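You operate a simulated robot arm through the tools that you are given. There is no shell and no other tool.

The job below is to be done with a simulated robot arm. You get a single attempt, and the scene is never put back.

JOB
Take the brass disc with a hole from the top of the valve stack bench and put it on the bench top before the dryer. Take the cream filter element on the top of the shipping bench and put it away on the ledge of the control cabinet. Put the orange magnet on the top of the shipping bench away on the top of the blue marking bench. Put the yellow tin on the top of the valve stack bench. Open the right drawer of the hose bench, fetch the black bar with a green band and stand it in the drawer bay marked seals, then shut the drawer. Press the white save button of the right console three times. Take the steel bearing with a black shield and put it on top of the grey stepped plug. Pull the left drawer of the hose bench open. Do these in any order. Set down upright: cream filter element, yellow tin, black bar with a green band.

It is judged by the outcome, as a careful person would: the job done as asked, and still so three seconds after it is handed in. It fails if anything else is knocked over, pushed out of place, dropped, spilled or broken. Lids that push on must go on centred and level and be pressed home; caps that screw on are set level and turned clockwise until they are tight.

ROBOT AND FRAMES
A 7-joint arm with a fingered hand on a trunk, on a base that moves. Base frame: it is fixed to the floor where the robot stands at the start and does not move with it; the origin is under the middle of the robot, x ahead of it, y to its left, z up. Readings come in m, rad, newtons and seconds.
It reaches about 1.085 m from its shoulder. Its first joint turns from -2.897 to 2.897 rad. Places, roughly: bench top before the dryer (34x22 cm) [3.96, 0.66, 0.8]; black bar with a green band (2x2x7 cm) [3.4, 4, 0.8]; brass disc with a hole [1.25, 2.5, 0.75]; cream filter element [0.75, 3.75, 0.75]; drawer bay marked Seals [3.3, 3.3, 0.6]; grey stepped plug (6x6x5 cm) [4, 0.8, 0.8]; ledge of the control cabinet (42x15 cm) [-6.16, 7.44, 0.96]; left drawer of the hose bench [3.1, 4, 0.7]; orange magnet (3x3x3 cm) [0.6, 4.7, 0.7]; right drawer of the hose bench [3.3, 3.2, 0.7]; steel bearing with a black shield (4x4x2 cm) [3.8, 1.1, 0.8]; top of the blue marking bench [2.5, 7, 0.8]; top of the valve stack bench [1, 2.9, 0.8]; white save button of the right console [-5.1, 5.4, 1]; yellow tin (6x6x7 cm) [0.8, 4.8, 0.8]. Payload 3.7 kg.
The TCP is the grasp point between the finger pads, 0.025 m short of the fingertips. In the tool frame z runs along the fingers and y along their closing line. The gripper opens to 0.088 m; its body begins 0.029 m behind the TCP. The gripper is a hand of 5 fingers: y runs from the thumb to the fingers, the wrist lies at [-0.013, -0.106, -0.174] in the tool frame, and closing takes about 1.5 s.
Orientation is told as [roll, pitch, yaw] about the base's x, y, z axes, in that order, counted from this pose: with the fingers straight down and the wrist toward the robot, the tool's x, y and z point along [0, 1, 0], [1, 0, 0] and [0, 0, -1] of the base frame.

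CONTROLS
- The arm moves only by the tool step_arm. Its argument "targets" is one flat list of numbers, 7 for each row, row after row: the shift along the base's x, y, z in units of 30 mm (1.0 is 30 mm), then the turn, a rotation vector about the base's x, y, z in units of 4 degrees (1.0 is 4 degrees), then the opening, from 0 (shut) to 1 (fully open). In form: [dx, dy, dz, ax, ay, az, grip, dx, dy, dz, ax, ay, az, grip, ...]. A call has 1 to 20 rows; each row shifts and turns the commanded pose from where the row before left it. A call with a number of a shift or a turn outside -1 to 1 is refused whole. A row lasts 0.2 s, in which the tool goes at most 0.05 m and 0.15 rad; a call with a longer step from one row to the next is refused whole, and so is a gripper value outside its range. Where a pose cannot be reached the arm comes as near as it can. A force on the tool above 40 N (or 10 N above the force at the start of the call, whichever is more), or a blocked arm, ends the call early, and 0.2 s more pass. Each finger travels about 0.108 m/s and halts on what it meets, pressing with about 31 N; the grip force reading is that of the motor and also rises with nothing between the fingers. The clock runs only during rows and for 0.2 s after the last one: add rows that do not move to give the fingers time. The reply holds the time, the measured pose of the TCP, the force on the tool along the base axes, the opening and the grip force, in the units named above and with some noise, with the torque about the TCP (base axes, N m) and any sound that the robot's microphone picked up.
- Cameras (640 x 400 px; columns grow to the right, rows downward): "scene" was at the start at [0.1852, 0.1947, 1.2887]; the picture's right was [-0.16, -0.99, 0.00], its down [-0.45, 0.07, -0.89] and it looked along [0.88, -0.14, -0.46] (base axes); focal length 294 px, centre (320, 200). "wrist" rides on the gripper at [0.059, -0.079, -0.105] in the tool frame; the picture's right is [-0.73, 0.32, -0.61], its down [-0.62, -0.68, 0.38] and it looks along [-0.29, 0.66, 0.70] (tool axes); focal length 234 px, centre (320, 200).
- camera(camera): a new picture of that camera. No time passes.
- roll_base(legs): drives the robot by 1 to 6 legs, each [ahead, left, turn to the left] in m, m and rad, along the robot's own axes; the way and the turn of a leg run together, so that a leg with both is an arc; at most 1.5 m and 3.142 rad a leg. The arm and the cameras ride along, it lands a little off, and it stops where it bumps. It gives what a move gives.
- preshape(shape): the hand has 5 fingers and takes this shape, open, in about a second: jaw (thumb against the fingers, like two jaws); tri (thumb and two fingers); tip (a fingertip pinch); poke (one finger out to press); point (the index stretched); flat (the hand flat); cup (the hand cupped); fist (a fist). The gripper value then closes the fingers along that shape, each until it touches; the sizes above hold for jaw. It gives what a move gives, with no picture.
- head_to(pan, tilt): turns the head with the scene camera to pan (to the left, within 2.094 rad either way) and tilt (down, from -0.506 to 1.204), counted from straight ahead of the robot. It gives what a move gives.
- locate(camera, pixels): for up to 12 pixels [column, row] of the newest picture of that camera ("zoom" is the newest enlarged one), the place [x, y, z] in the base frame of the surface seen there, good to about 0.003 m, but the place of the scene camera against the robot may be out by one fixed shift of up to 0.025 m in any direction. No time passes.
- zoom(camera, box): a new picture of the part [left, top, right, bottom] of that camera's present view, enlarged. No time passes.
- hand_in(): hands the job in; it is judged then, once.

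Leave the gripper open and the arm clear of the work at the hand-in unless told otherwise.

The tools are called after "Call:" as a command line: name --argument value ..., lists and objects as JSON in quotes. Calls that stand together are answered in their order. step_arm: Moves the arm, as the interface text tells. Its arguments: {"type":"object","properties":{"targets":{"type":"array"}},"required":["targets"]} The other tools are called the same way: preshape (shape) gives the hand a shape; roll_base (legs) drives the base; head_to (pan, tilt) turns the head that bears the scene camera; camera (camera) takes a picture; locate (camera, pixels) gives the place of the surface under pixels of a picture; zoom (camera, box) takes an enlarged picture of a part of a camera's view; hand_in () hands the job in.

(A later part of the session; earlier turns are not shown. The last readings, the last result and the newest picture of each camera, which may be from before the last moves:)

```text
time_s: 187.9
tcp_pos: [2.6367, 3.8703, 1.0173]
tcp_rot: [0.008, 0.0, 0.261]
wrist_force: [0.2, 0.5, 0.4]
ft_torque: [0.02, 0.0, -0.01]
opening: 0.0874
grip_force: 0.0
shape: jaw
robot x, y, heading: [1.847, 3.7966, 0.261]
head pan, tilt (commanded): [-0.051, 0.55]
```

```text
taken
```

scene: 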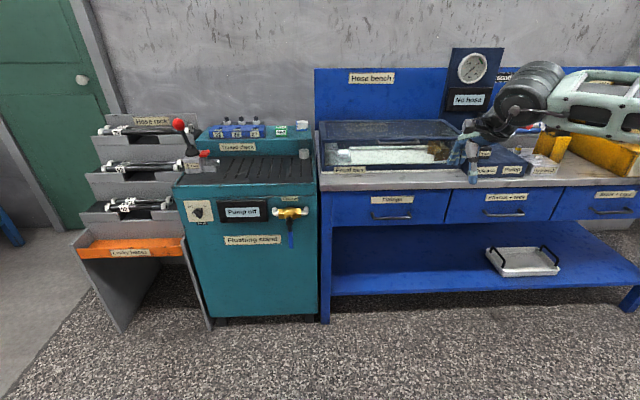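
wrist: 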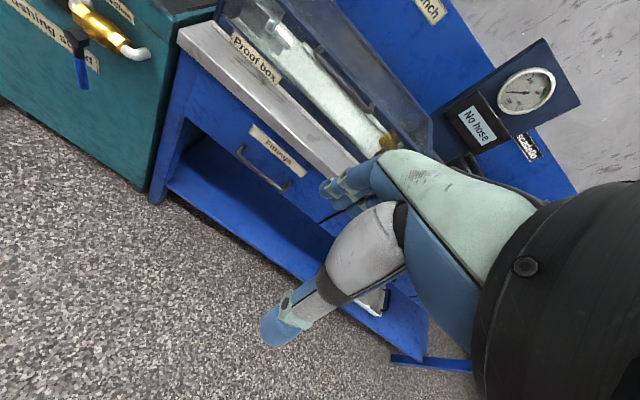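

I measure the left drawer's handle with the wrist camera, from (240, 158) to (285, 188).

Call:
zoom --camera "wrist" --box '[210, 110, 338, 210]'

```text
4.00 times, centred on (274, 160) of wrist
```

zoom: 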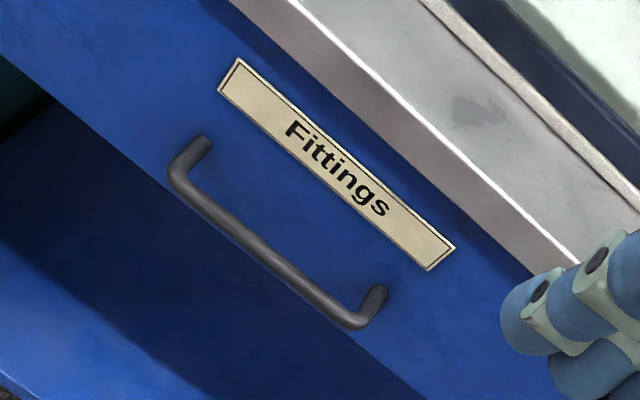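

Call:
locate --camera "zoom" --pixels '[[175, 180], [215, 217], [260, 252], [300, 287], [345, 318], [200, 145], [378, 293], [120, 120], [430, 350], [300, 200]]'

```text
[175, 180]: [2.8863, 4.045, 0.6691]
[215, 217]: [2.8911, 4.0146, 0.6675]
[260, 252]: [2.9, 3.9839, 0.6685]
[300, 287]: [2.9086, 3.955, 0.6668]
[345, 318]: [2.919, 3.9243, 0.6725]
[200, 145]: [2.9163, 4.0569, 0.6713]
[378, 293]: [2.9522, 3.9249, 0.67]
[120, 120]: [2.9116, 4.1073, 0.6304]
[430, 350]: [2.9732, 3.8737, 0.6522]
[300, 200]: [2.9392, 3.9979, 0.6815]
```

The left handle's middle is about (2.906, 3.986, 0.665). I pitch the hand by 26 degrees (the tilt that worked for the grip), narrowing the fingers to 31 mm and lowering in free space.

Call:
step_arm --targets '[-0.15, 0.15, -0.5, 0.26, -0.966, 0, 0.6, -0.15, 0.15, -0.5, 0.26, -0.966, 0, 0.35, -0.1, 0.2, -0.5, 0.26, -0.966, 0, 0.35, 0, 0.2, -0.5, 0.26, -0.966, 0, 0.35, 0, 0.2, -0.5, 0.26, -0.966, 0, 0.35, 0, 0.2, -0.5, 0.26, -0.966, 0, 0.35, 0, 0.2, -0.5, 0.13, -0.483, 0, 0.35, 0, 0, -0.5, 0, 0, 0, 0.35, 0, 0, 0, 0, 0, 0, 0.35]'

Call:
camera --camera "scene"

Call:
camera --camera "wrist"

```text
time_s: 189.9
tcp_pos: [2.6229, 3.9073, 0.8962]
tcp_rot: [0.01, -0.453, 0.258]
wrist_force: [0.3, 1.1, -0.5]
ft_torque: [0.0, 0.0, -0.02]
opening: 0.0314
grip_force: 0.0
shape: jaw
robot x, y, heading: [1.85, 3.796, 0.26]
head pan, tilt (commanded): [-0.051, 0.55]
```

```text
taken
```

scene: 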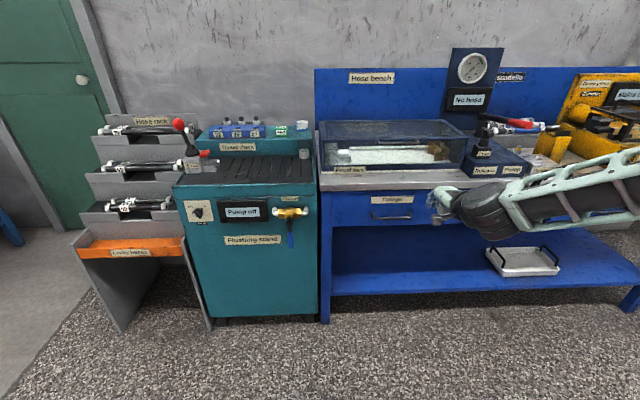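

```text
taken
```

wrist: 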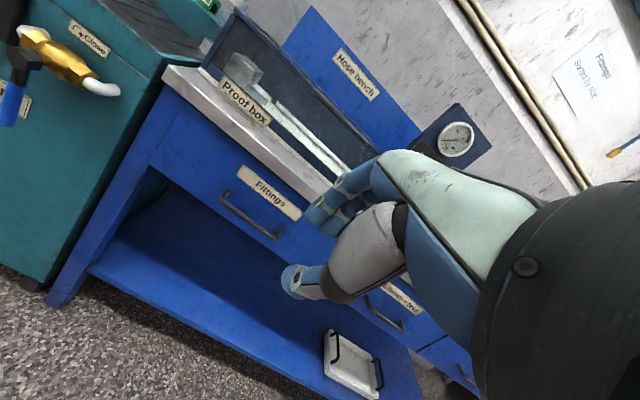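

The tilt worked without trouble. I lower to z≈0.74.

Call:
step_arm --targets '[0, 0, -1, 0, 0, 0, 0.35, 0, 0, -1, 0, 0, 0, 0.35, 0, 0, -1, 0, 0, 0, 0.35, 0, 0, -1, 0, 0, 0, 0.35, 0, 0, -1, 0, 0, 0, 0.35, 0, 0, 0, 0, 0, 0, 0.35]'

Call:
camera --camera "wrist"

Call:
camera --camera "scene"

```text
time_s: 191.3
tcp_pos: [2.6247, 3.9104, 0.747]
tcp_rot: [0.008, -0.454, 0.259]
wrist_force: [0.4, -0.5, -0.3]
ft_torque: [0.02, -0.04, -0.02]
opening: 0.0311
grip_force: 0.1
shape: jaw
robot x, y, heading: [1.8498, 3.793, 0.261]
head pan, tilt (commanded): [-0.051, 0.55]
```

```text
taken
```

wrist: 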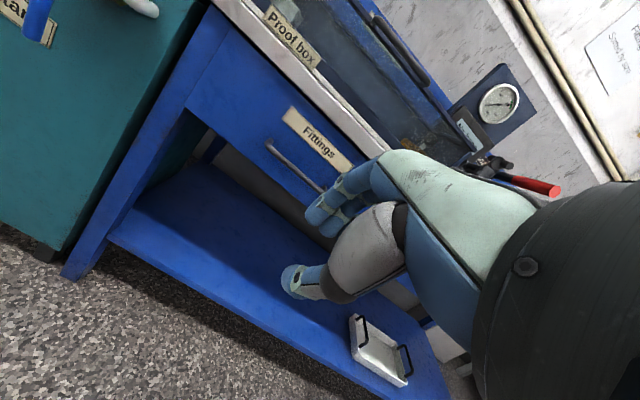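

```text
taken
```

scene: 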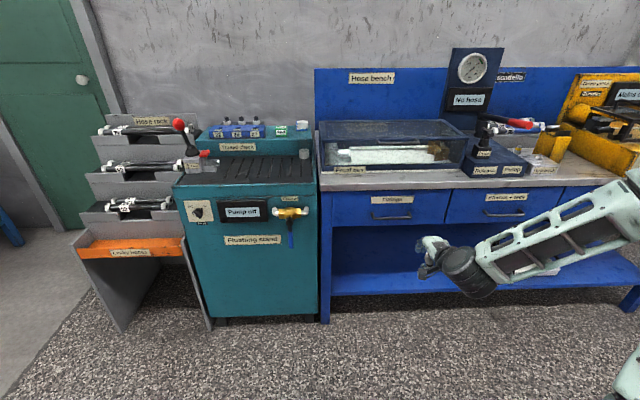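

Aligned with the handle laterally. I roll forward 0.24 m to just before it.

Call:
roll_base --legs '[[0.24, 0.0, 0.0]]'

Call:
camera --camera "wrist"

Call:
zoom --camera "wrist" --box '[180, 120, 372, 280]'

```text
time_s: 193.0
tcp_pos: [2.8573, 3.9685, 0.7468]
tcp_rot: [0.008, -0.453, 0.255]
wrist_force: [0.7, 0.7, -0.1]
ft_torque: [0.01, 0.02, -0.03]
opening: 0.031
grip_force: 0.1
shape: jaw
robot x, y, heading: [2.0771, 3.8588, 0.26]
head pan, tilt (commanded): [-0.051, 0.55]
```

```text
taken
```

wrist: 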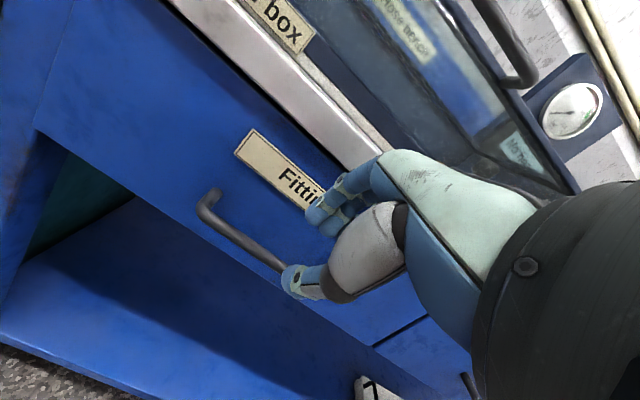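

```text
2.50 times, centred on (276, 200) of wrist
```

zoom: 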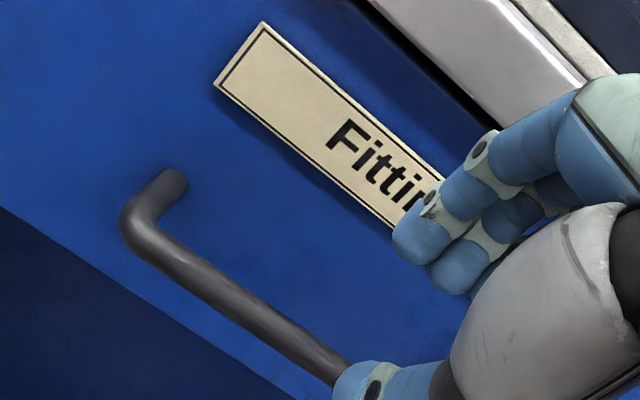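

Call:
locate --camera "zoom" --pixels '[[135, 235], [180, 265], [220, 290], [265, 322], [310, 355], [165, 185], [60, 150], [250, 200], [300, 240], [430, 30], [480, 70]]'

```text
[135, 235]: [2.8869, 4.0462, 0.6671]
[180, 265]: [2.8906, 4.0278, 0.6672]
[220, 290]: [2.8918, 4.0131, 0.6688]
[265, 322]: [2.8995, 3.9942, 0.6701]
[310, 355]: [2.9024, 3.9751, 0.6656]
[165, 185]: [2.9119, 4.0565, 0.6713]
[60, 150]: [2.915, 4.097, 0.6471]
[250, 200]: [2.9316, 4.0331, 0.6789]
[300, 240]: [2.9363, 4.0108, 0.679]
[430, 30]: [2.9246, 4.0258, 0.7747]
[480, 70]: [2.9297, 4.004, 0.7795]
```

Bar centre is (2.9075, 3.979, 0.665), drawer front 3.6 cm behind. I advance along the fingers' direction in four small steps.

Call:
step_arm --targets '[0.4, 0.105, -0.5, 0, 0, 0, 0.35, 0.34, 0.088, -0.63, 0, 0, 0, 0.35, 0.34, 0.088, -0.63, 0, 0, 0, 0.35, 0, 0, 0, 0, 0, 0, 0.35]'

Call:
zoom --camera "wrist" --box '[180, 120, 372, 280]'

```text
time_s: 194.0
tcp_pos: [2.8881, 3.9785, 0.6942]
tcp_rot: [0.008, -0.454, 0.256]
wrist_force: [0.8, 0.2, 0.9]
ft_torque: [-0.02, -0.02, -0.01]
opening: 0.0311
grip_force: 0.0
shape: jaw
robot x, y, heading: [2.0796, 3.858, 0.26]
head pan, tilt (commanded): [-0.051, 0.55]
```

```text
2.50 times, centred on (276, 200) of wrist
```

zoom: 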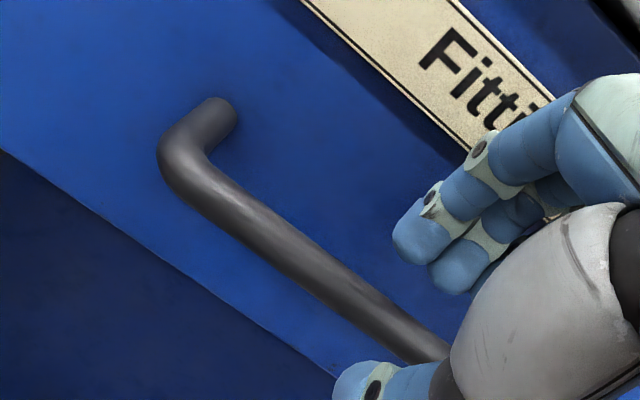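

The bar enters between thumb and fingers. I go the last 2.4 cm and close.

Call:
step_arm --targets '[0.18, 0.046, -0.36, 0, 0, 0, 0.35, 0.18, 0.046, -0.36, 0, 0, 0, 0.35, 0, 0, 0, 0, 0, 0, 0.35]'

Call:
zoom --camera "wrist" --box '[180, 120, 372, 280]'

```text
time_s: 194.8
tcp_pos: [2.8995, 3.9789, 0.672]
tcp_rot: [0.008, -0.455, 0.256]
wrist_force: [0.2, -0.4, 0.3]
ft_torque: [0.0, 0.01, 0.04]
opening: 0.0311
grip_force: 0.0
shape: jaw
robot x, y, heading: [2.081, 3.8598, 0.262]
head pan, tilt (commanded): [-0.051, 0.55]
```

```text
2.50 times, centred on (276, 200) of wrist
```

zoom: 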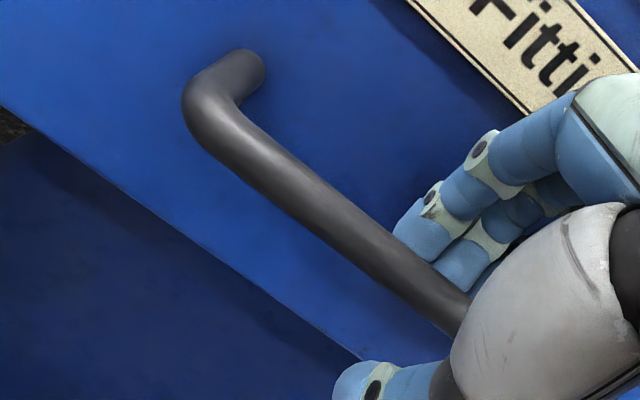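

The bar lies in the grasp as with the first drawer. I close the hand.

Call:
step_arm --targets '[0, 0, 0, 0, 0, 0, 0, 0, 0, 0, 0, 0, 0, 0, 0, 0, 0, 0, 0, 0, 0, 0, 0, 0, 0, 0, 0, 0, 0, 0, 0, 0, 0, 0, 0]'

Call:
step_arm --targets '[-0.3, -0.08, 0, 0, 0, 0, 0, -0.4, -0.108, 0, 0, 0, 0, 0, -0.4, -0.108, 0, 0, 0, 0, 0, 0, 0, 0, 0, 0, 0, 0]'

Call:
camera --camera "wrist"

```text
time_s: 196.0
tcp_pos: [2.8985, 3.9808, 0.6709]
tcp_rot: [0.01, -0.453, 0.255]
wrist_force: [-1.4, -1.0, -22.1]
ft_torque: [-0.12, 0.1, 0.12]
opening: 0.0022
grip_force: 31.4
shape: jaw
robot x, y, heading: [2.0783, 3.86, 0.258]
head pan, tilt (commanded): [-0.051, 0.55]
```

```text
time_s: 197.0
tcp_pos: [2.8669, 3.971, 0.6713]
tcp_rot: [0.01, -0.453, 0.255]
wrist_force: [-0.9, 1.1, -25.4]
ft_torque: [-0.07, 0.13, 0.18]
opening: 0.0022
grip_force: 30.9
shape: jaw
robot x, y, heading: [2.082, 3.8556, 0.26]
head pan, tilt (commanded): [-0.051, 0.55]
```

```text
taken
```

wrist: 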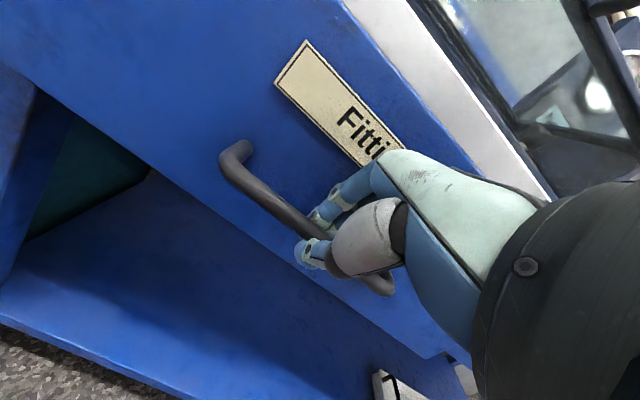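

The drawer comes out. I pull with the base, in two stages of 0.1 m (I stood further back before, so the floor behind is free).

Call:
roll_base --legs '[[-0.1, 0.0, 0.0]]'

Call:
roll_base --legs '[[-0.09, 0.0, 0.0]]'

Call:
camera --camera "wrist"

Call:
camera --camera "scene"

```text
time_s: 198.2
tcp_pos: [2.77, 3.9451, 0.6724]
tcp_rot: [0.01, -0.451, 0.254]
wrist_force: [0.1, 4.9, -25.8]
ft_torque: [-0.04, 0.13, 0.2]
opening: 0.0022
grip_force: 31.1
shape: jaw
robot x, y, heading: [1.9797, 3.8332, 0.261]
head pan, tilt (commanded): [-0.051, 0.55]
```

```text
time_s: 199.3
tcp_pos: [2.6825, 3.9201, 0.6724]
tcp_rot: [0.011, -0.453, 0.256]
wrist_force: [-2.3, 12.6, -26.2]
ft_torque: [0.0, 0.12, 0.25]
opening: 0.0022
grip_force: 30.5
shape: jaw
robot x, y, heading: [1.8976, 3.8076, 0.26]
head pan, tilt (commanded): [-0.051, 0.55]
```

```text
taken
```

wrist: 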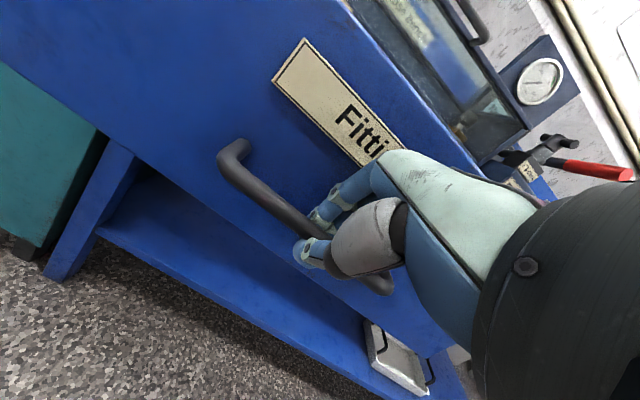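

```text
taken
```

scene: 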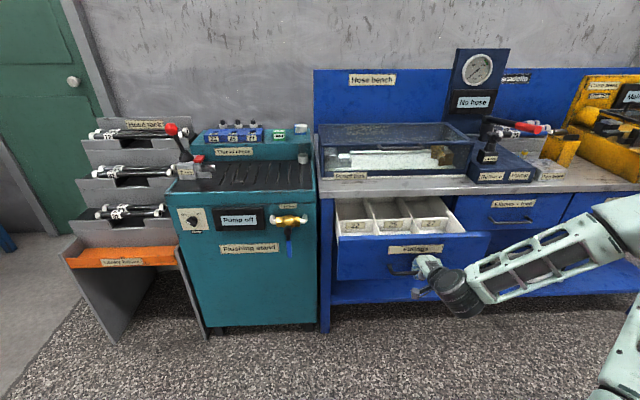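

The left drawer is open 22 cm. I pull the last few centimetres gently with the arm toward its stop.

Call:
step_arm --targets '[-0.3, -0.08, 0, 0, 0, 0, 0, -0.3, -0.08, 0, 0, 0, 0, 0, -0.25, -0.07, 0, 0, 0, 0, 0, 0, 0, 0, 0, 0, 0, 0]'

```text
time_s: 200.3
tcp_pos: [2.6591, 3.9152, 0.6701]
tcp_rot: [0.01, -0.45, 0.255]
wrist_force: [16.2, 17.3, -26.2]
ft_torque: [-0.01, 0.06, 0.36]
opening: 0.0021
grip_force: 30.8
shape: jaw
robot x, y, heading: [1.8951, 3.8081, 0.261]
head pan, tilt (commanded): [-0.051, 0.55]
```

At the stop (25 cm open). I open the fingers to 31 mm, back out along the fingers' direction, lift and turn the hand down again.

Call:
step_arm --targets '[0.05, 0.013, 0, 0, 0, 0, 0.35, 0, 0, 0, 0, 0, 0, 0.35, 0, 0, 0, 0, 0, 0, 0.35, 0, 0, 0, 0, 0, 0, 0.35, -0.21, -0.055, 0.45, 0, 0, 0, 0.35, -0.21, -0.055, 0.45, 0, 0, 0, 0.35, -0.42, -0.11, 0.9, 0, 0, 0, 0.35, -0.42, -0.11, 0.9, 0, 0, 0, 0.35, 0, 0, 0, 0, 0, 0, 0.35]'

Call:
camera --camera "wrist"

```text
time_s: 202.3
tcp_pos: [2.6594, 3.9089, 0.7534]
tcp_rot: [0.009, -0.451, 0.254]
wrist_force: [0.2, -0.4, -0.2]
ft_torque: [0.03, 0.03, 0.01]
opening: 0.0306
grip_force: 0.1
shape: jaw
out of reach, approached as far as the arm can: row 5, 6, 7, 8
robot x, y, heading: [1.8968, 3.8064, 0.265]
head pan, tilt (commanded): [-0.051, 0.55]
```

```text
taken
```

wrist: 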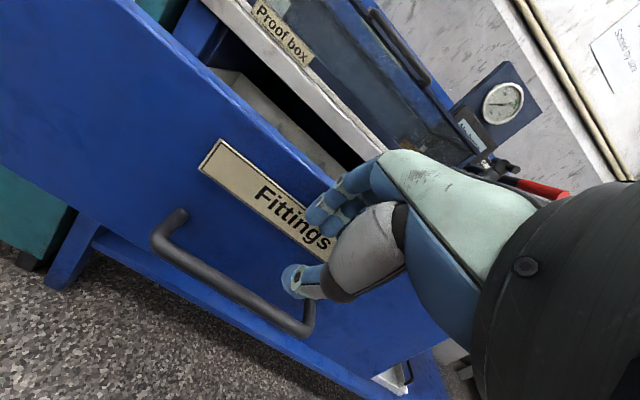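

The hand is free above the handle. I raise it straight up while turning it back to fingers-down.

Call:
step_arm --targets '[0, 0, 0.7, 0, 0, 0, 0.35, 0, 0, 1, -0.24, 0.88, 0, 0.35, 0, 0, 1, -0.24, 0.88, 0, 0.35, 0, 0, 1, -0.24, 0.88, 0, 0.5, 0, 0, 1, -0.24, 0.88, 0, 1, 0, 0, 1, -0.24, 0.88, 0, 1, 0, 0, 1, -0.24, 0.88, 0, 1, 0, 0, 1, -0.24, 0.88, 0, 1, 0, 0, 1, 0, 0, 0, 1, 0, 0, 0, 0, 0, 0, 1]'

Call:
camera --camera "wrist"

Call:
camera --camera "scene"

```text
time_s: 204.5
tcp_pos: [2.6595, 3.9112, 1.0169]
tcp_rot: [0.004, -0.007, 0.255]
wrist_force: [0.0, -0.4, 0.3]
ft_torque: [0.01, 0.0, 0.0]
opening: 0.0877
grip_force: 0.1
shape: jaw
robot x, y, heading: [1.8941, 3.8082, 0.258]
head pan, tilt (commanded): [-0.051, 0.55]
```

```text
taken
```

wrist: 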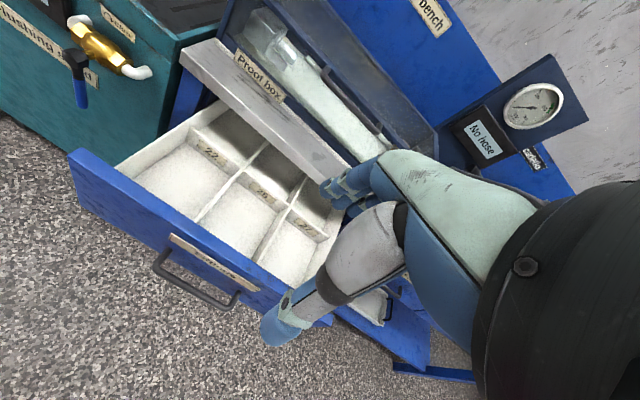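

```text
taken
```

scene: 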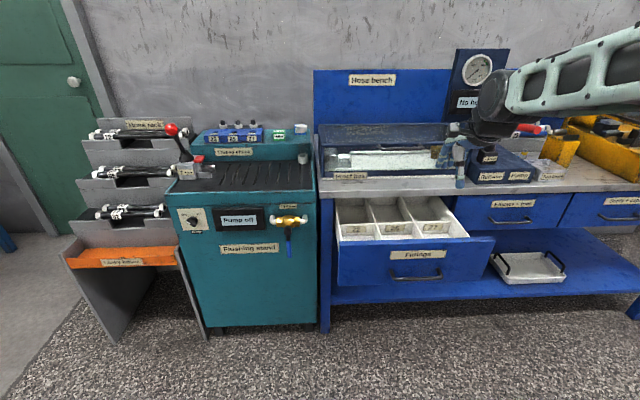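

The left drawer is open. Next comes the shipping bench behind me to the left. I turn the head left to see the way.

Call:
head_to --pan 1.5 --tilt 0.4

Call:
camera --camera "scene"

Call:
head_to --pan 2.09 --tilt 0.5

Call:
camera --camera "scene"

```text
time_s: 206.1
tcp_pos: [2.6586, 3.9105, 1.0161]
tcp_rot: [0.006, -0.007, 0.255]
wrist_force: [0.5, -0.4, 0.2]
ft_torque: [-0.01, -0.04, 0.0]
opening: 0.0879
grip_force: 0.1
shape: jaw
robot x, y, heading: [1.8985, 3.8111, 0.258]
head pan, tilt (commanded): [1.499, 0.4]
```

```text
taken
```

scene: 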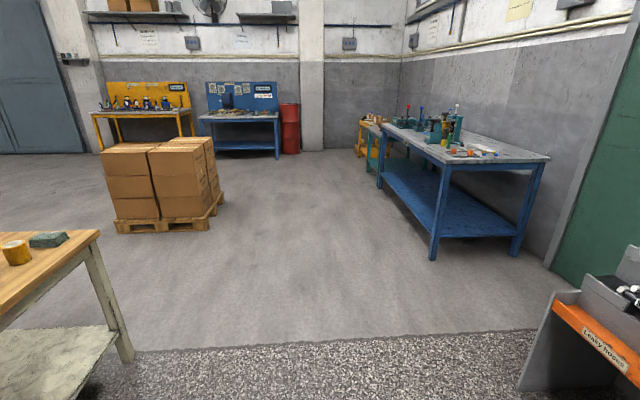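

```text
time_s: 207.1
tcp_pos: [2.6584, 3.9106, 1.0157]
tcp_rot: [0.004, -0.006, 0.254]
wrist_force: [0.3, 0.1, -1.1]
ft_torque: [-0.04, 0.02, -0.01]
opening: 0.0878
grip_force: 0.1
shape: jaw
robot x, y, heading: [1.8965, 3.8101, 0.26]
head pan, tilt (commanded): [2.089, 0.499]
```

```text
taken
```

scene: 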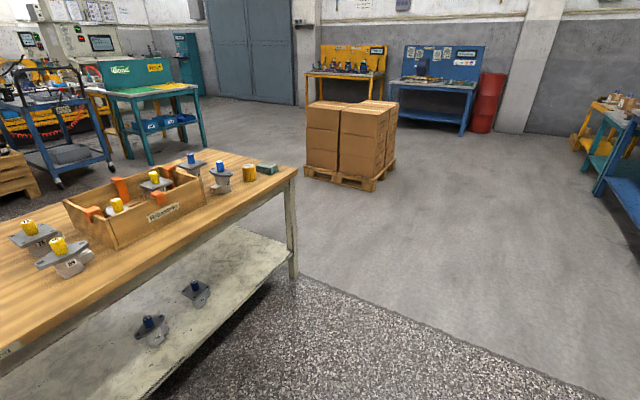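

I see the shipping bench with a wooden box, valves, a yellow round thing at (250, 172) and a green block. I enlarge and measure, and also measure the blue bench seen in the earlier picture's direction.

Call:
zoom --camera "scene" --box '[0, 140, 320, 320]'

Call:
locate --camera "scene" --pixels '[[250, 172], [266, 169], [296, 172], [290, 275], [130, 238], [10, 345], [170, 215], [610, 150], [440, 85], [90, 150], [120, 190], [217, 180]]'

```text
2.00 times, centred on (160, 230) of scene
```

zoom: 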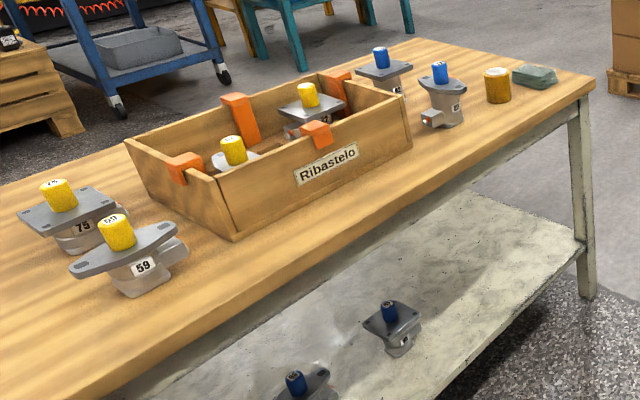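

```text
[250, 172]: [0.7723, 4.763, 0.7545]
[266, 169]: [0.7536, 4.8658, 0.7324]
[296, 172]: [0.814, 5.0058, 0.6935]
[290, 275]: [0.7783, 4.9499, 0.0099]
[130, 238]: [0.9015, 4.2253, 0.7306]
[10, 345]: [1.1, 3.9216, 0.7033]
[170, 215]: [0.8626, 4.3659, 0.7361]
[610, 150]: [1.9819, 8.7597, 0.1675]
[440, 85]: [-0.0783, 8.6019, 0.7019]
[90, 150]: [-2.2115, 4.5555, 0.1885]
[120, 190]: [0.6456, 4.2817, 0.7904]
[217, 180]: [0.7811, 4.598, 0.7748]
```

The tin stands at about (0.77, 4.76) near the shipping bench's right edge. I roll left 0.65 m into open floor and turn around to the left in two half turns to face that bench.

Call:
roll_base --legs '[[0.0, 0.65, 0.0], [0.0, 0.0, 1.57], [0.0, 0.0, 1.57]]'

Call:
head_to --pan 0.0 --tilt 0.5

Call:
camera --camera "scene"

Call:
camera --camera "wrist"

```text
time_s: 218.4
tcp_pos: [0.9676, 4.3279, 1.015]
tcp_rot: [0.005, -0.007, -2.871]
wrist_force: [0.9, -0.3, -0.3]
ft_torque: [0.0, 0.01, 0.01]
opening: 0.0878
grip_force: 0.0
shape: jaw
robot x, y, heading: [1.7294, 4.4391, -2.869]
head pan, tilt (commanded): [2.089, 0.499]
```

```text
time_s: 220.4
tcp_pos: [0.968, 4.328, 1.016]
tcp_rot: [0.005, -0.007, -2.872]
wrist_force: [-0.4, -0.4, -0.2]
ft_torque: [0.0, 0.0, 0.01]
opening: 0.0876
grip_force: 0.0
shape: jaw
robot x, y, heading: [1.7265, 4.4395, -2.871]
head pan, tilt (commanded): [0.0, 0.499]
```

```text
taken
```

scene: 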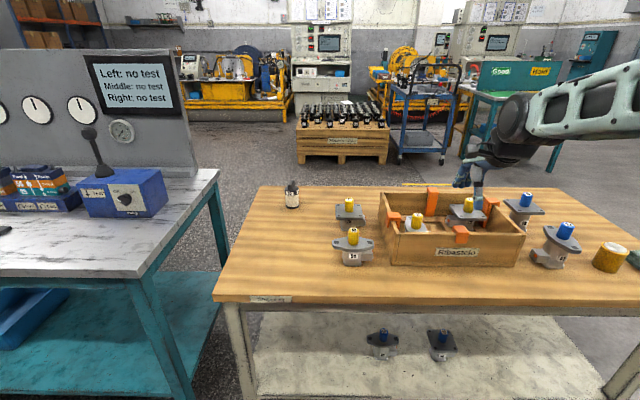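

```text
taken
```

wrist: 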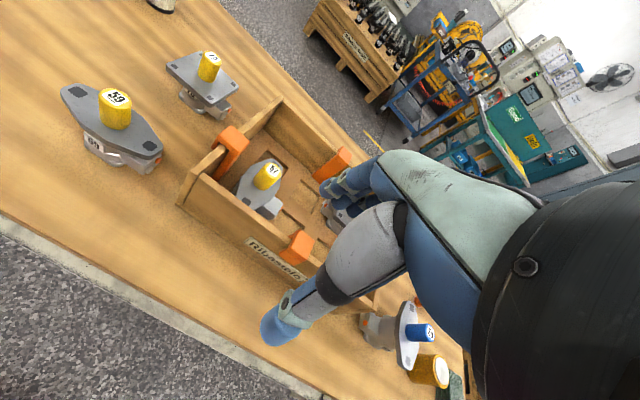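

I zoom on the shipping bench to identify the filter element, the magnet and the tin.

Call:
zoom --camera "scene" --box '[210, 170, 420, 310]'

Call:
zoom --camera "scene" --box '[370, 170, 640, 310]'

```text
2.86 times, centred on (315, 240) of scene
```

zoom: 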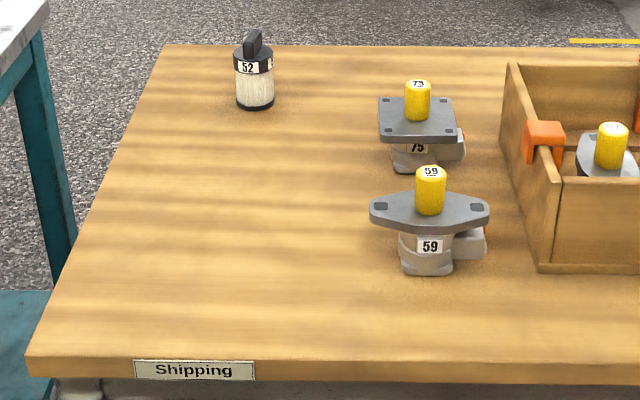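

```text
2.37 times, centred on (505, 240) of scene
```

zoom: 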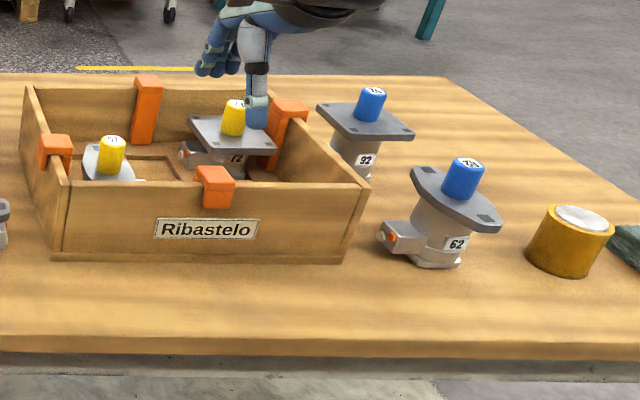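

The cream filter element (cream body with black ends and black knob, "52") is at the left far side. I don't see the orange magnet yet; I measure the known things first.

Call:
locate --camera "zoom" --pixels '[[365, 130], [440, 240], [570, 245], [585, 215], [620, 245], [450, 80], [30, 90], [345, 260], [365, 190], [290, 110], [200, 345], [630, 350]]'

Call:
locate --camera "scene" --pixels '[[292, 205], [292, 195], [291, 186], [300, 207], [345, 215], [350, 245], [215, 300], [262, 187], [545, 187], [640, 235], [640, 310]]'

```text
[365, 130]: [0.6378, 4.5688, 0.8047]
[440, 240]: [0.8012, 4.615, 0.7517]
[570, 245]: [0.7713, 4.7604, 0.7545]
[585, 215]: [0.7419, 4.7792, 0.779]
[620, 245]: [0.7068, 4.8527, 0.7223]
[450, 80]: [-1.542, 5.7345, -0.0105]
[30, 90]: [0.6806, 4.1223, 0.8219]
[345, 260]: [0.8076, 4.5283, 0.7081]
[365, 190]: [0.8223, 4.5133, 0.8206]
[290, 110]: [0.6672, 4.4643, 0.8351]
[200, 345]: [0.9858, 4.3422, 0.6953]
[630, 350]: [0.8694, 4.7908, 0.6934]
```

```text
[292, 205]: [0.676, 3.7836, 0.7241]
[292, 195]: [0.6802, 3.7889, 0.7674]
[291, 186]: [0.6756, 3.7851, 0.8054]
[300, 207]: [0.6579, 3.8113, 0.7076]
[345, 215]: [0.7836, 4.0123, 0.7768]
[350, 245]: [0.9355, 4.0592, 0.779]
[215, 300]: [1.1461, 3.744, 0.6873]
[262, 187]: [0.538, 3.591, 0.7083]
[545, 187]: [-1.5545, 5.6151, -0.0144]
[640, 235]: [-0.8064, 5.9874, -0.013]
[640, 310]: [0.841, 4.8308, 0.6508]
```

The tin is at about (0.745, 4.765) and the bench top at z≈0.72. I roll right 0.4 m (hand high at 1.02, items reach 0.86 at most) to come before the tin and look for the magnet.

Call:
roll_base --legs '[[0.0, -0.4, 0.0]]'

Call:
camera --camera "scene"

Call:
camera --camera "wrist"

```text
time_s: 222.9
tcp_pos: [0.8575, 4.724, 1.0152]
tcp_rot: [0.006, -0.007, -2.874]
wrist_force: [-0.2, -0.3, 0.4]
ft_torque: [0.0, 0.0, -0.03]
opening: 0.0877
grip_force: 0.1
shape: jaw
robot x, y, heading: [1.6191, 4.8346, -2.872]
head pan, tilt (commanded): [0.0, 0.499]
```

```text
taken
```

scene: 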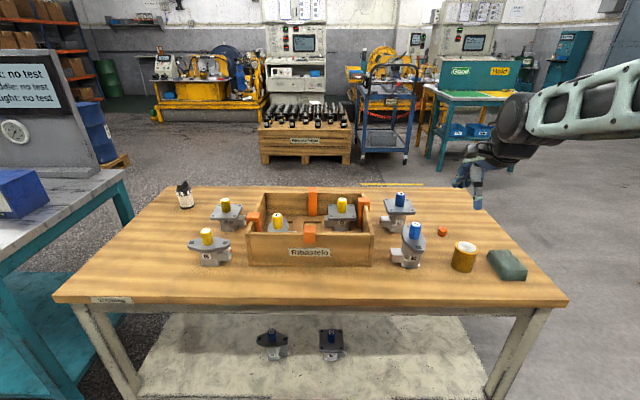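

```text
taken
```

wrist: 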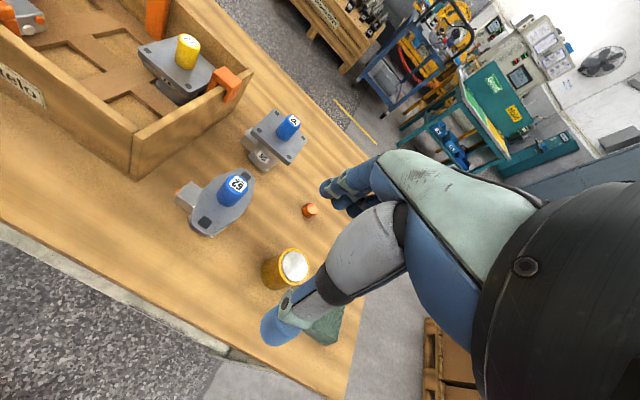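

The magnet is visible now: scene (442, 231), wrist (310, 210). I begin with the tin: enlarge and measure it and its neighbours.

Call:
zoom --camera "wrist" --box '[225, 180, 385, 350]'

```text
2.35 times, centred on (305, 265) of wrist
```

zoom: 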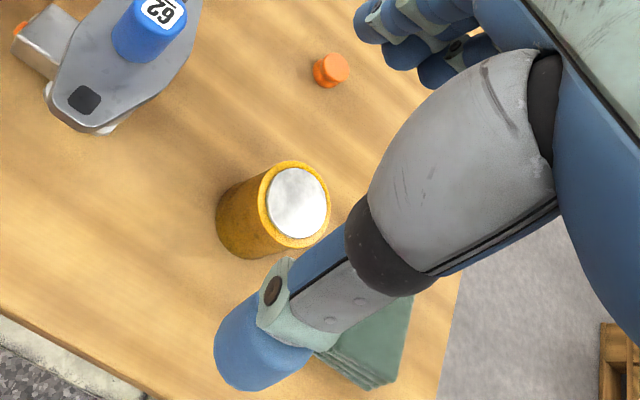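

Call:
locate --camera "zoom" --pixels '[[263, 205], [328, 205], [300, 163], [298, 245], [275, 175], [318, 235], [295, 205], [225, 215], [332, 68], [325, 80], [180, 240], [360, 300]]'

```text
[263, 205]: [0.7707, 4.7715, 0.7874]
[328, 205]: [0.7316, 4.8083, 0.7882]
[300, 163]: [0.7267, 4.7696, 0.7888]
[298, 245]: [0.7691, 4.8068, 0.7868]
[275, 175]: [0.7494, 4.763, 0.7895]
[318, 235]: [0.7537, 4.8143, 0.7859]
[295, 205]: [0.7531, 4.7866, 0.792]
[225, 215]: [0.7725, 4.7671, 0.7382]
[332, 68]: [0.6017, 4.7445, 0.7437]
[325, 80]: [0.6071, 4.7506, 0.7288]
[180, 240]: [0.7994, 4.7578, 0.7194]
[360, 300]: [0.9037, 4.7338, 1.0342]
```

Tin centre (0.750, 4.789), top 0.789, bench 0.719. I check the green block beside it and measure the magnet for later.

Call:
locate --camera "wrist" --pixels '[[325, 330], [335, 315], [318, 335], [338, 338], [308, 212], [312, 208], [250, 165], [215, 215], [290, 125]]'

Call:
locate --camera "scene" --pixels '[[492, 252], [508, 262], [525, 270], [505, 280], [465, 248], [465, 268], [442, 228], [442, 235]]'

```text
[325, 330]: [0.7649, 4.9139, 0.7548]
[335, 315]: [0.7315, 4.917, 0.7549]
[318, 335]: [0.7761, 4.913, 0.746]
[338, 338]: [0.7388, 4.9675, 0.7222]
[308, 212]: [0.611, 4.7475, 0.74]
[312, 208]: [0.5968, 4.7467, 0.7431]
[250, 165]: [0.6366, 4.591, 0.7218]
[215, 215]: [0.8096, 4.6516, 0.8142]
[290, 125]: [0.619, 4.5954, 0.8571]
```

```text
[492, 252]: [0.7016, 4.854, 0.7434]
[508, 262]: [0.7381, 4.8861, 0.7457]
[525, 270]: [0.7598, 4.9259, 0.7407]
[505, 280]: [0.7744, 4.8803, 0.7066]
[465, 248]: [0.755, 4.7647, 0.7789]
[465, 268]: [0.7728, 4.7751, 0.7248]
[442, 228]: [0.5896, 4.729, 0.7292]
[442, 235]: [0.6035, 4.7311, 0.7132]
```

Everything near the tin is clear by 5 cm or more. I move over the tin with the hand open and go down to z≈0.84.

Call:
step_arm --targets '[-0.9, 0.54, 0, 0, 0, 0, 1, -0.9, 0.54, 0, 0, 0, 0, 1, -0.9, 0.54, 0, 0, 0, 0, 1, -0.88, 0.55, 0, 0, 0, 0, 1, 0, 0, -1, 0, 0, 0, 1, 0, 0, -1, 0, 0, 0, 1, 0, 0, -1, 0, 0, 0, 1, 0, 0, -1, 0, 0, 0, 1, 0, 0, -1, 0, 0, 0, 1, 0, 0, -0.8, 0, 0, 0, 1, 0, 0, 0, 0, 0, 0, 1]'

Call:
camera --camera "wrist"

Call:
zoom --camera "scene" --box '[390, 170, 570, 300]'

```text
time_s: 225.3
tcp_pos: [0.7506, 4.7892, 0.8426]
tcp_rot: [0.006, -0.006, -2.877]
wrist_force: [0.3, 0.4, 0.5]
ft_torque: [0.0, 0.0, -0.02]
opening: 0.088
grip_force: 0.1
shape: jaw
robot x, y, heading: [1.618, 4.8344, -2.871]
head pan, tilt (commanded): [0.0, 0.499]
```

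```text
taken
```

wrist: 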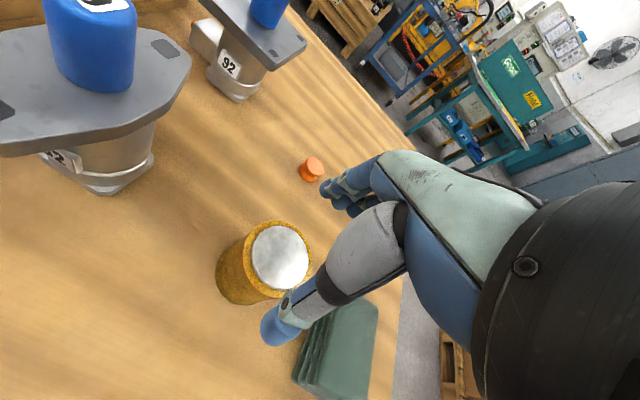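

```text
3.08 times, centred on (480, 235) of scene
```

zoom: 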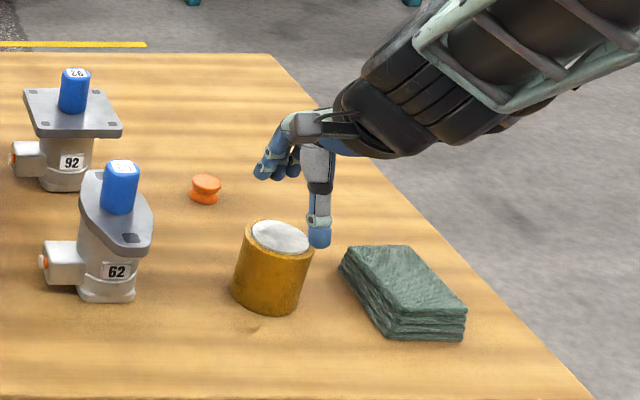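

Centred over the tin (top seen at (280, 258), expected (284, 256)). I go down to z 0.765 and close.

Call:
step_arm --targets '[0, 0, -0.9, 0, 0, 0, 1, 0, 0, -0.9, 0, 0, 0, 1, 0, 0, -0.78, 0, 0, 0, 1, 0, 0, 0, 0, 0, 0, 1, 0, 0, 0, 0, 0, 0, 0, 0, 0, 0, 0, 0, 0, 0, 0, 0, 0, 0, 0, 0, 0, 0, 0, 0, 0, 0, 0, 0, 0, 0, 0, 0, 0, 0, 0]'

Call:
camera --camera "wrist"

Call:
zoom --camera "scene" --box '[390, 170, 570, 300]'

```text
time_s: 227.3
tcp_pos: [0.7513, 4.7885, 0.7641]
tcp_rot: [0.005, -0.007, -2.874]
wrist_force: [-4.2, -1.6, 15.6]
ft_torque: [0.04, 0.05, -0.05]
opening: 0.0576
grip_force: 31.1
shape: jaw
robot x, y, heading: [1.618, 4.8326, -2.874]
head pan, tilt (commanded): [0.0, 0.499]
```

```text
taken
```

wrist: 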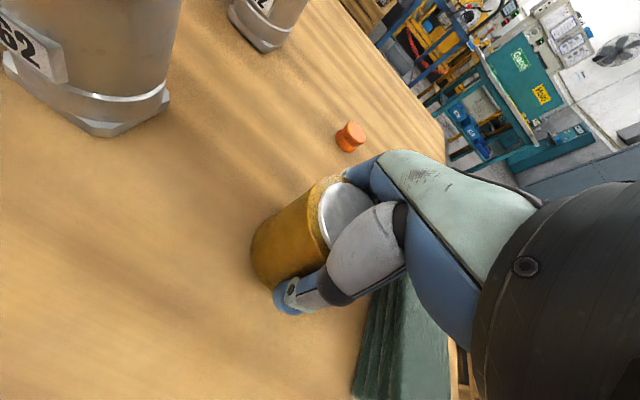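

```text
3.08 times, centred on (480, 235) of scene
```

zoom: 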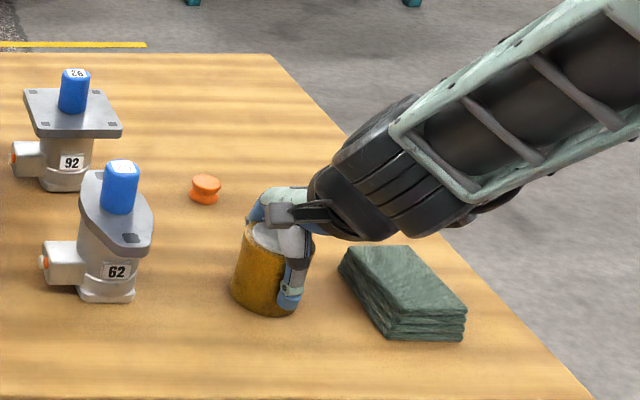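

Gripped at 58 mm with 31 N. I lift the tin slowly and check.

Call:
step_arm --targets '[0, 0, 0.2, 0, 0, 0, 0, 0, 0, 0.5, 0, 0, 0, 0, 0, 0, 1, 0, 0, 0, 0, 0, 0, 1, 0, 0, 0, 0, 0, 0, 1, 0, 0, 0, 0, 0, 0, 1, 0, 0, 0, 0, 0, 0, 1, 0, 0, 0, 0, 0, 0, 1, 0, 0, 0, 0, 0, 0, 1, 0, 0, 0, 0, 0, 0, 1, 0, 0, 0, 0, 0, 0, 0, 0, 0, 0, 0]'

Call:
camera --camera "wrist"

Call:
camera --camera "scene"

```text
time_s: 229.7
tcp_pos: [0.7516, 4.7898, 1.0244]
tcp_rot: [0.006, -0.007, -2.876]
wrist_force: [-0.8, -0.4, -3.0]
ft_torque: [-0.01, -0.01, 0.0]
opening: 0.057
grip_force: 30.5
shape: jaw
robot x, y, heading: [1.6212, 4.8337, -2.873]
head pan, tilt (commanded): [0.0, 0.499]
```

```text
taken
```

wrist: 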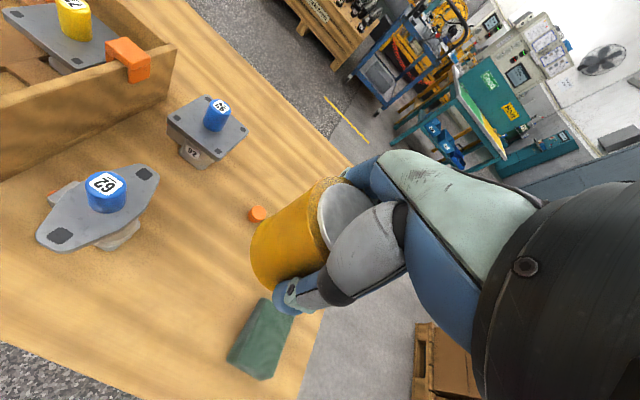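

```text
taken
```

scene: 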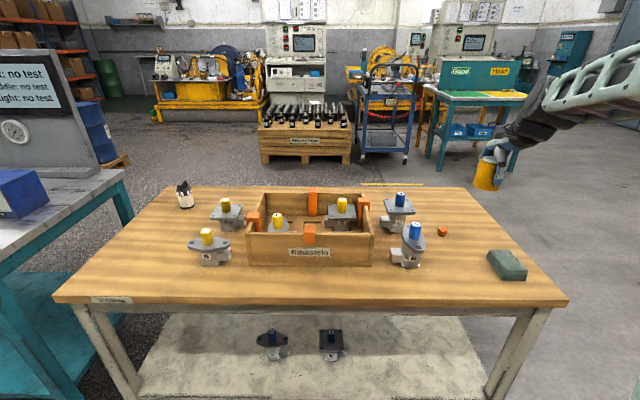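

The tin hangs upright in the hand. I back off 0.2 m and roll left (south) between the benches to before the valve stack bench, near (2.1, 3.1).

Call:
roll_base --legs '[[-0.2, 0.0, 0.0], [0.1, 0.907, 0.0], [0.06, 0.907, 0.0]]'

Call:
head_to --pan 0.0 --tilt 0.5

Call:
camera --camera "scene"

Call:
camera --camera "wrist"

```text
time_s: 240.0
tcp_pos: [1.2691, 3.0597, 1.0253]
tcp_rot: [0.007, -0.008, -2.872]
wrist_force: [-0.3, 0.5, -2.4]
ft_torque: [0.0, -0.03, -0.04]
opening: 0.057
grip_force: 30.7
shape: jaw
robot x, y, heading: [2.1375, 3.1067, -2.867]
head pan, tilt (commanded): [0.0, 0.499]
```

```text
time_s: 240.6
tcp_pos: [1.2703, 3.059, 1.0242]
tcp_rot: [0.006, -0.008, -2.871]
wrist_force: [-0.3, 0.1, -1.9]
ft_torque: [-0.01, 0.02, 0.02]
opening: 0.057
grip_force: 30.8
shape: jaw
robot x, y, heading: [2.1358, 3.1079, -2.866]
head pan, tilt (commanded): [0.0, 0.499]
```

```text
taken
```

scene: 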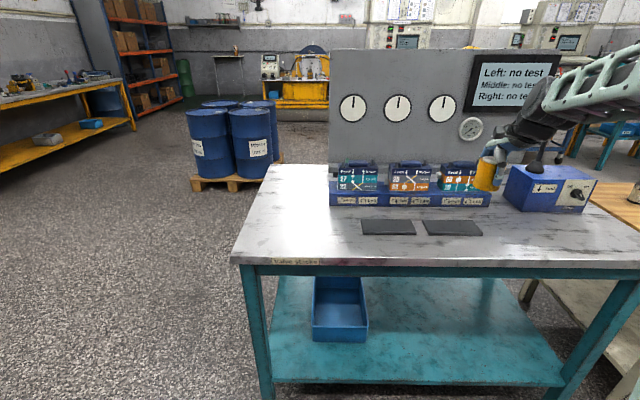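

```text
taken
```

wrist: 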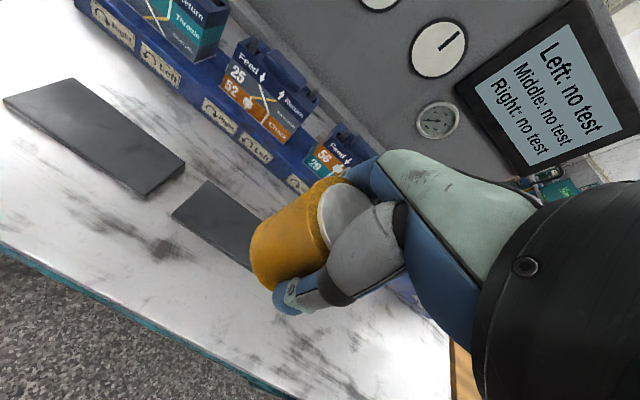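

I see the valve stack bench: two dark mats at (388, 227), (453, 228), a blue lever box at (545, 185), free marble at about (530, 235). I measure.

Call:
locate --camera "scene" --pixels '[[530, 235], [520, 215], [560, 240], [482, 232], [425, 235], [510, 207], [560, 212], [590, 262], [500, 260], [535, 160], [487, 205], [310, 225]]'

Call:
locate --camera "wrist" --pixels '[[210, 183], [175, 215], [248, 268], [300, 345], [370, 330], [280, 330], [440, 350], [180, 170], [300, 185], [330, 310]]'

```text
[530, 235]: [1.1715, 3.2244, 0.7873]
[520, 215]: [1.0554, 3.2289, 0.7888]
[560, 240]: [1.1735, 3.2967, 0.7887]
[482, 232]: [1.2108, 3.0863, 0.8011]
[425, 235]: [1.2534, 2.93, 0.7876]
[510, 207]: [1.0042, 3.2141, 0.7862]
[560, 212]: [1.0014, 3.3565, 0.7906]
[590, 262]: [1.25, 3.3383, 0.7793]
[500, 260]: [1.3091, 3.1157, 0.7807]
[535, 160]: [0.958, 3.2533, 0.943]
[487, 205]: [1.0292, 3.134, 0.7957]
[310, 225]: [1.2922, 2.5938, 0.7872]
```

```text
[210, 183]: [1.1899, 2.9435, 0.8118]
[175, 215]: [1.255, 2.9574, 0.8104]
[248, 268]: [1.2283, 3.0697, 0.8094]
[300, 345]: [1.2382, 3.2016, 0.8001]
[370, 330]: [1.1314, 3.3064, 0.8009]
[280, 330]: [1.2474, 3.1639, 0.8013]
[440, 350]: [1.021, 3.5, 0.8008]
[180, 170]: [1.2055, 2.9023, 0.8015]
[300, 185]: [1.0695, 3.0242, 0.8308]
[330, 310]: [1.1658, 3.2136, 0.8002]
```

There is a free spot at about (1.16, 3.24) between the lever box and the front edge, away from the mats. I carry the tin there and lower to just above the top (0.80).

Call:
step_arm --targets '[-0.524, 0.862, 0, 0, 0, 0, 0, -0.524, 0.862, 0, 0, 0, 0, 0, -0.524, 0.862, 0, 0, 0, 0, 0, -0.524, 0.862, 0, 0, 0, 0, 0, -0.524, 0.862, 0, 0, 0, 0, 0, -0.524, 0.862, 0, 0, 0, 0, 0, -0.524, 0.862, 0, 0, 0, 0, 0, 0, 0, -1, 0, 0, 0, 0, 0, 0, -1, 0, 0, 0, 0, 0, 0, -1, 0, 0, 0, 0, 0, 0, -1, 0, 0, 0, 0, 0, 0, -1, 0, 0, 0, 0, 0, 0, -0.6, 0, 0, 0, 0, 0, 0, 0, 0, 0, 0, 0]'

Call:
camera --camera "wrist"

Call:
zoom --camera "scene" --box '[430, 130, 630, 270]'

```text
time_s: 243.6
tcp_pos: [1.1603, 3.2428, 0.8553]
tcp_rot: [0.007, -0.009, -2.871]
wrist_force: [-0.3, 0.5, -3.0]
ft_torque: [0.01, 0.02, 0.02]
opening: 0.0568
grip_force: 30.8
shape: jaw
robot x, y, heading: [2.1359, 3.1048, -2.866]
head pan, tilt (commanded): [0.0, 0.499]
```

```text
taken
```

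wrist: 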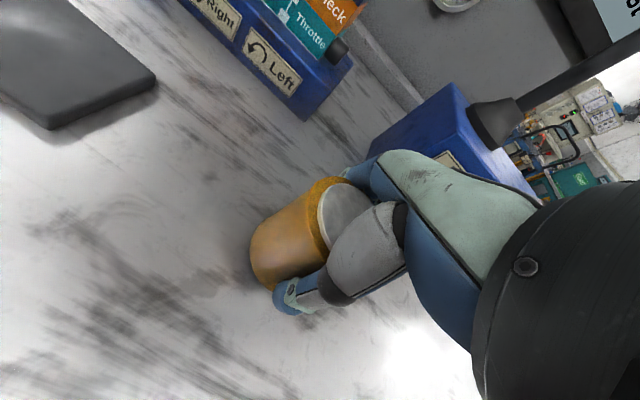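

```text
2.86 times, centred on (530, 200) of scene
```

zoom: 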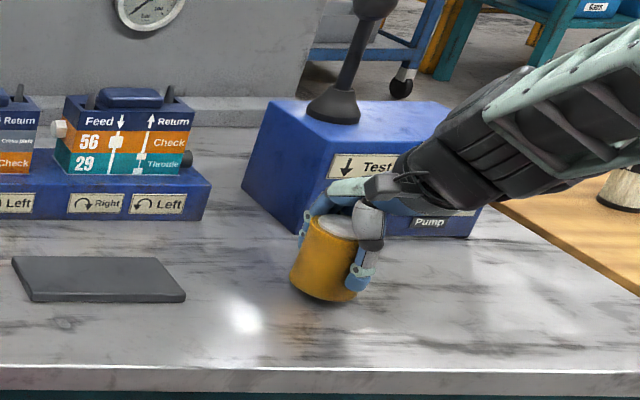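

The tin hovers about 1 cm over the marble. I lower 7 mm and then in small steps until contact.

Call:
step_arm --targets '[0, 0, -0.22, 0, 0, 0, 0, 0, 0, -0.05, 0, 0, 0, 0, 0, 0, 0, 0, 0, 0, 0]'

```text
time_s: 244.4
tcp_pos: [1.1603, 3.242, 0.8477]
tcp_rot: [0.006, -0.008, -2.87]
wrist_force: [0.6, 0.7, -1.4]
ft_torque: [0.03, 0.02, -0.04]
opening: 0.0566
grip_force: 31.5
shape: jaw
robot x, y, heading: [2.138, 3.1046, -2.865]
head pan, tilt (commanded): [0.0, 0.499]
```

Call:
step_arm --targets '[0, 0, -0.05, 0, 0, 0, 0, 0, 0, 0, 0, 0, 0, 0]'

```text
time_s: 245.0
tcp_pos: [1.1606, 3.2406, 0.8463]
tcp_rot: [0.005, -0.007, -2.871]
wrist_force: [0.4, -0.6, -2.3]
ft_torque: [0.01, 0.01, 0.02]
opening: 0.0568
grip_force: 30.6
shape: jaw
robot x, y, heading: [2.142, 3.1081, -2.87]
head pan, tilt (commanded): [0.0, 0.499]
```

Still -2.3 N (its weight). Another 1.5 mm.

Call:
step_arm --targets '[0, 0, -0.05, 0, 0, 0, 0, 0, 0, 0, 0, 0, 0, 0]'

```text
time_s: 245.6
tcp_pos: [1.1613, 3.2408, 0.8462]
tcp_rot: [0.005, -0.008, -2.871]
wrist_force: [1.7, -0.3, 3.0]
ft_torque: [0.06, 0.06, -0.02]
opening: 0.0568
grip_force: 31.0
shape: jaw
robot x, y, heading: [2.138, 3.1096, -2.869]
head pan, tilt (commanded): [0.0, 0.499]
```

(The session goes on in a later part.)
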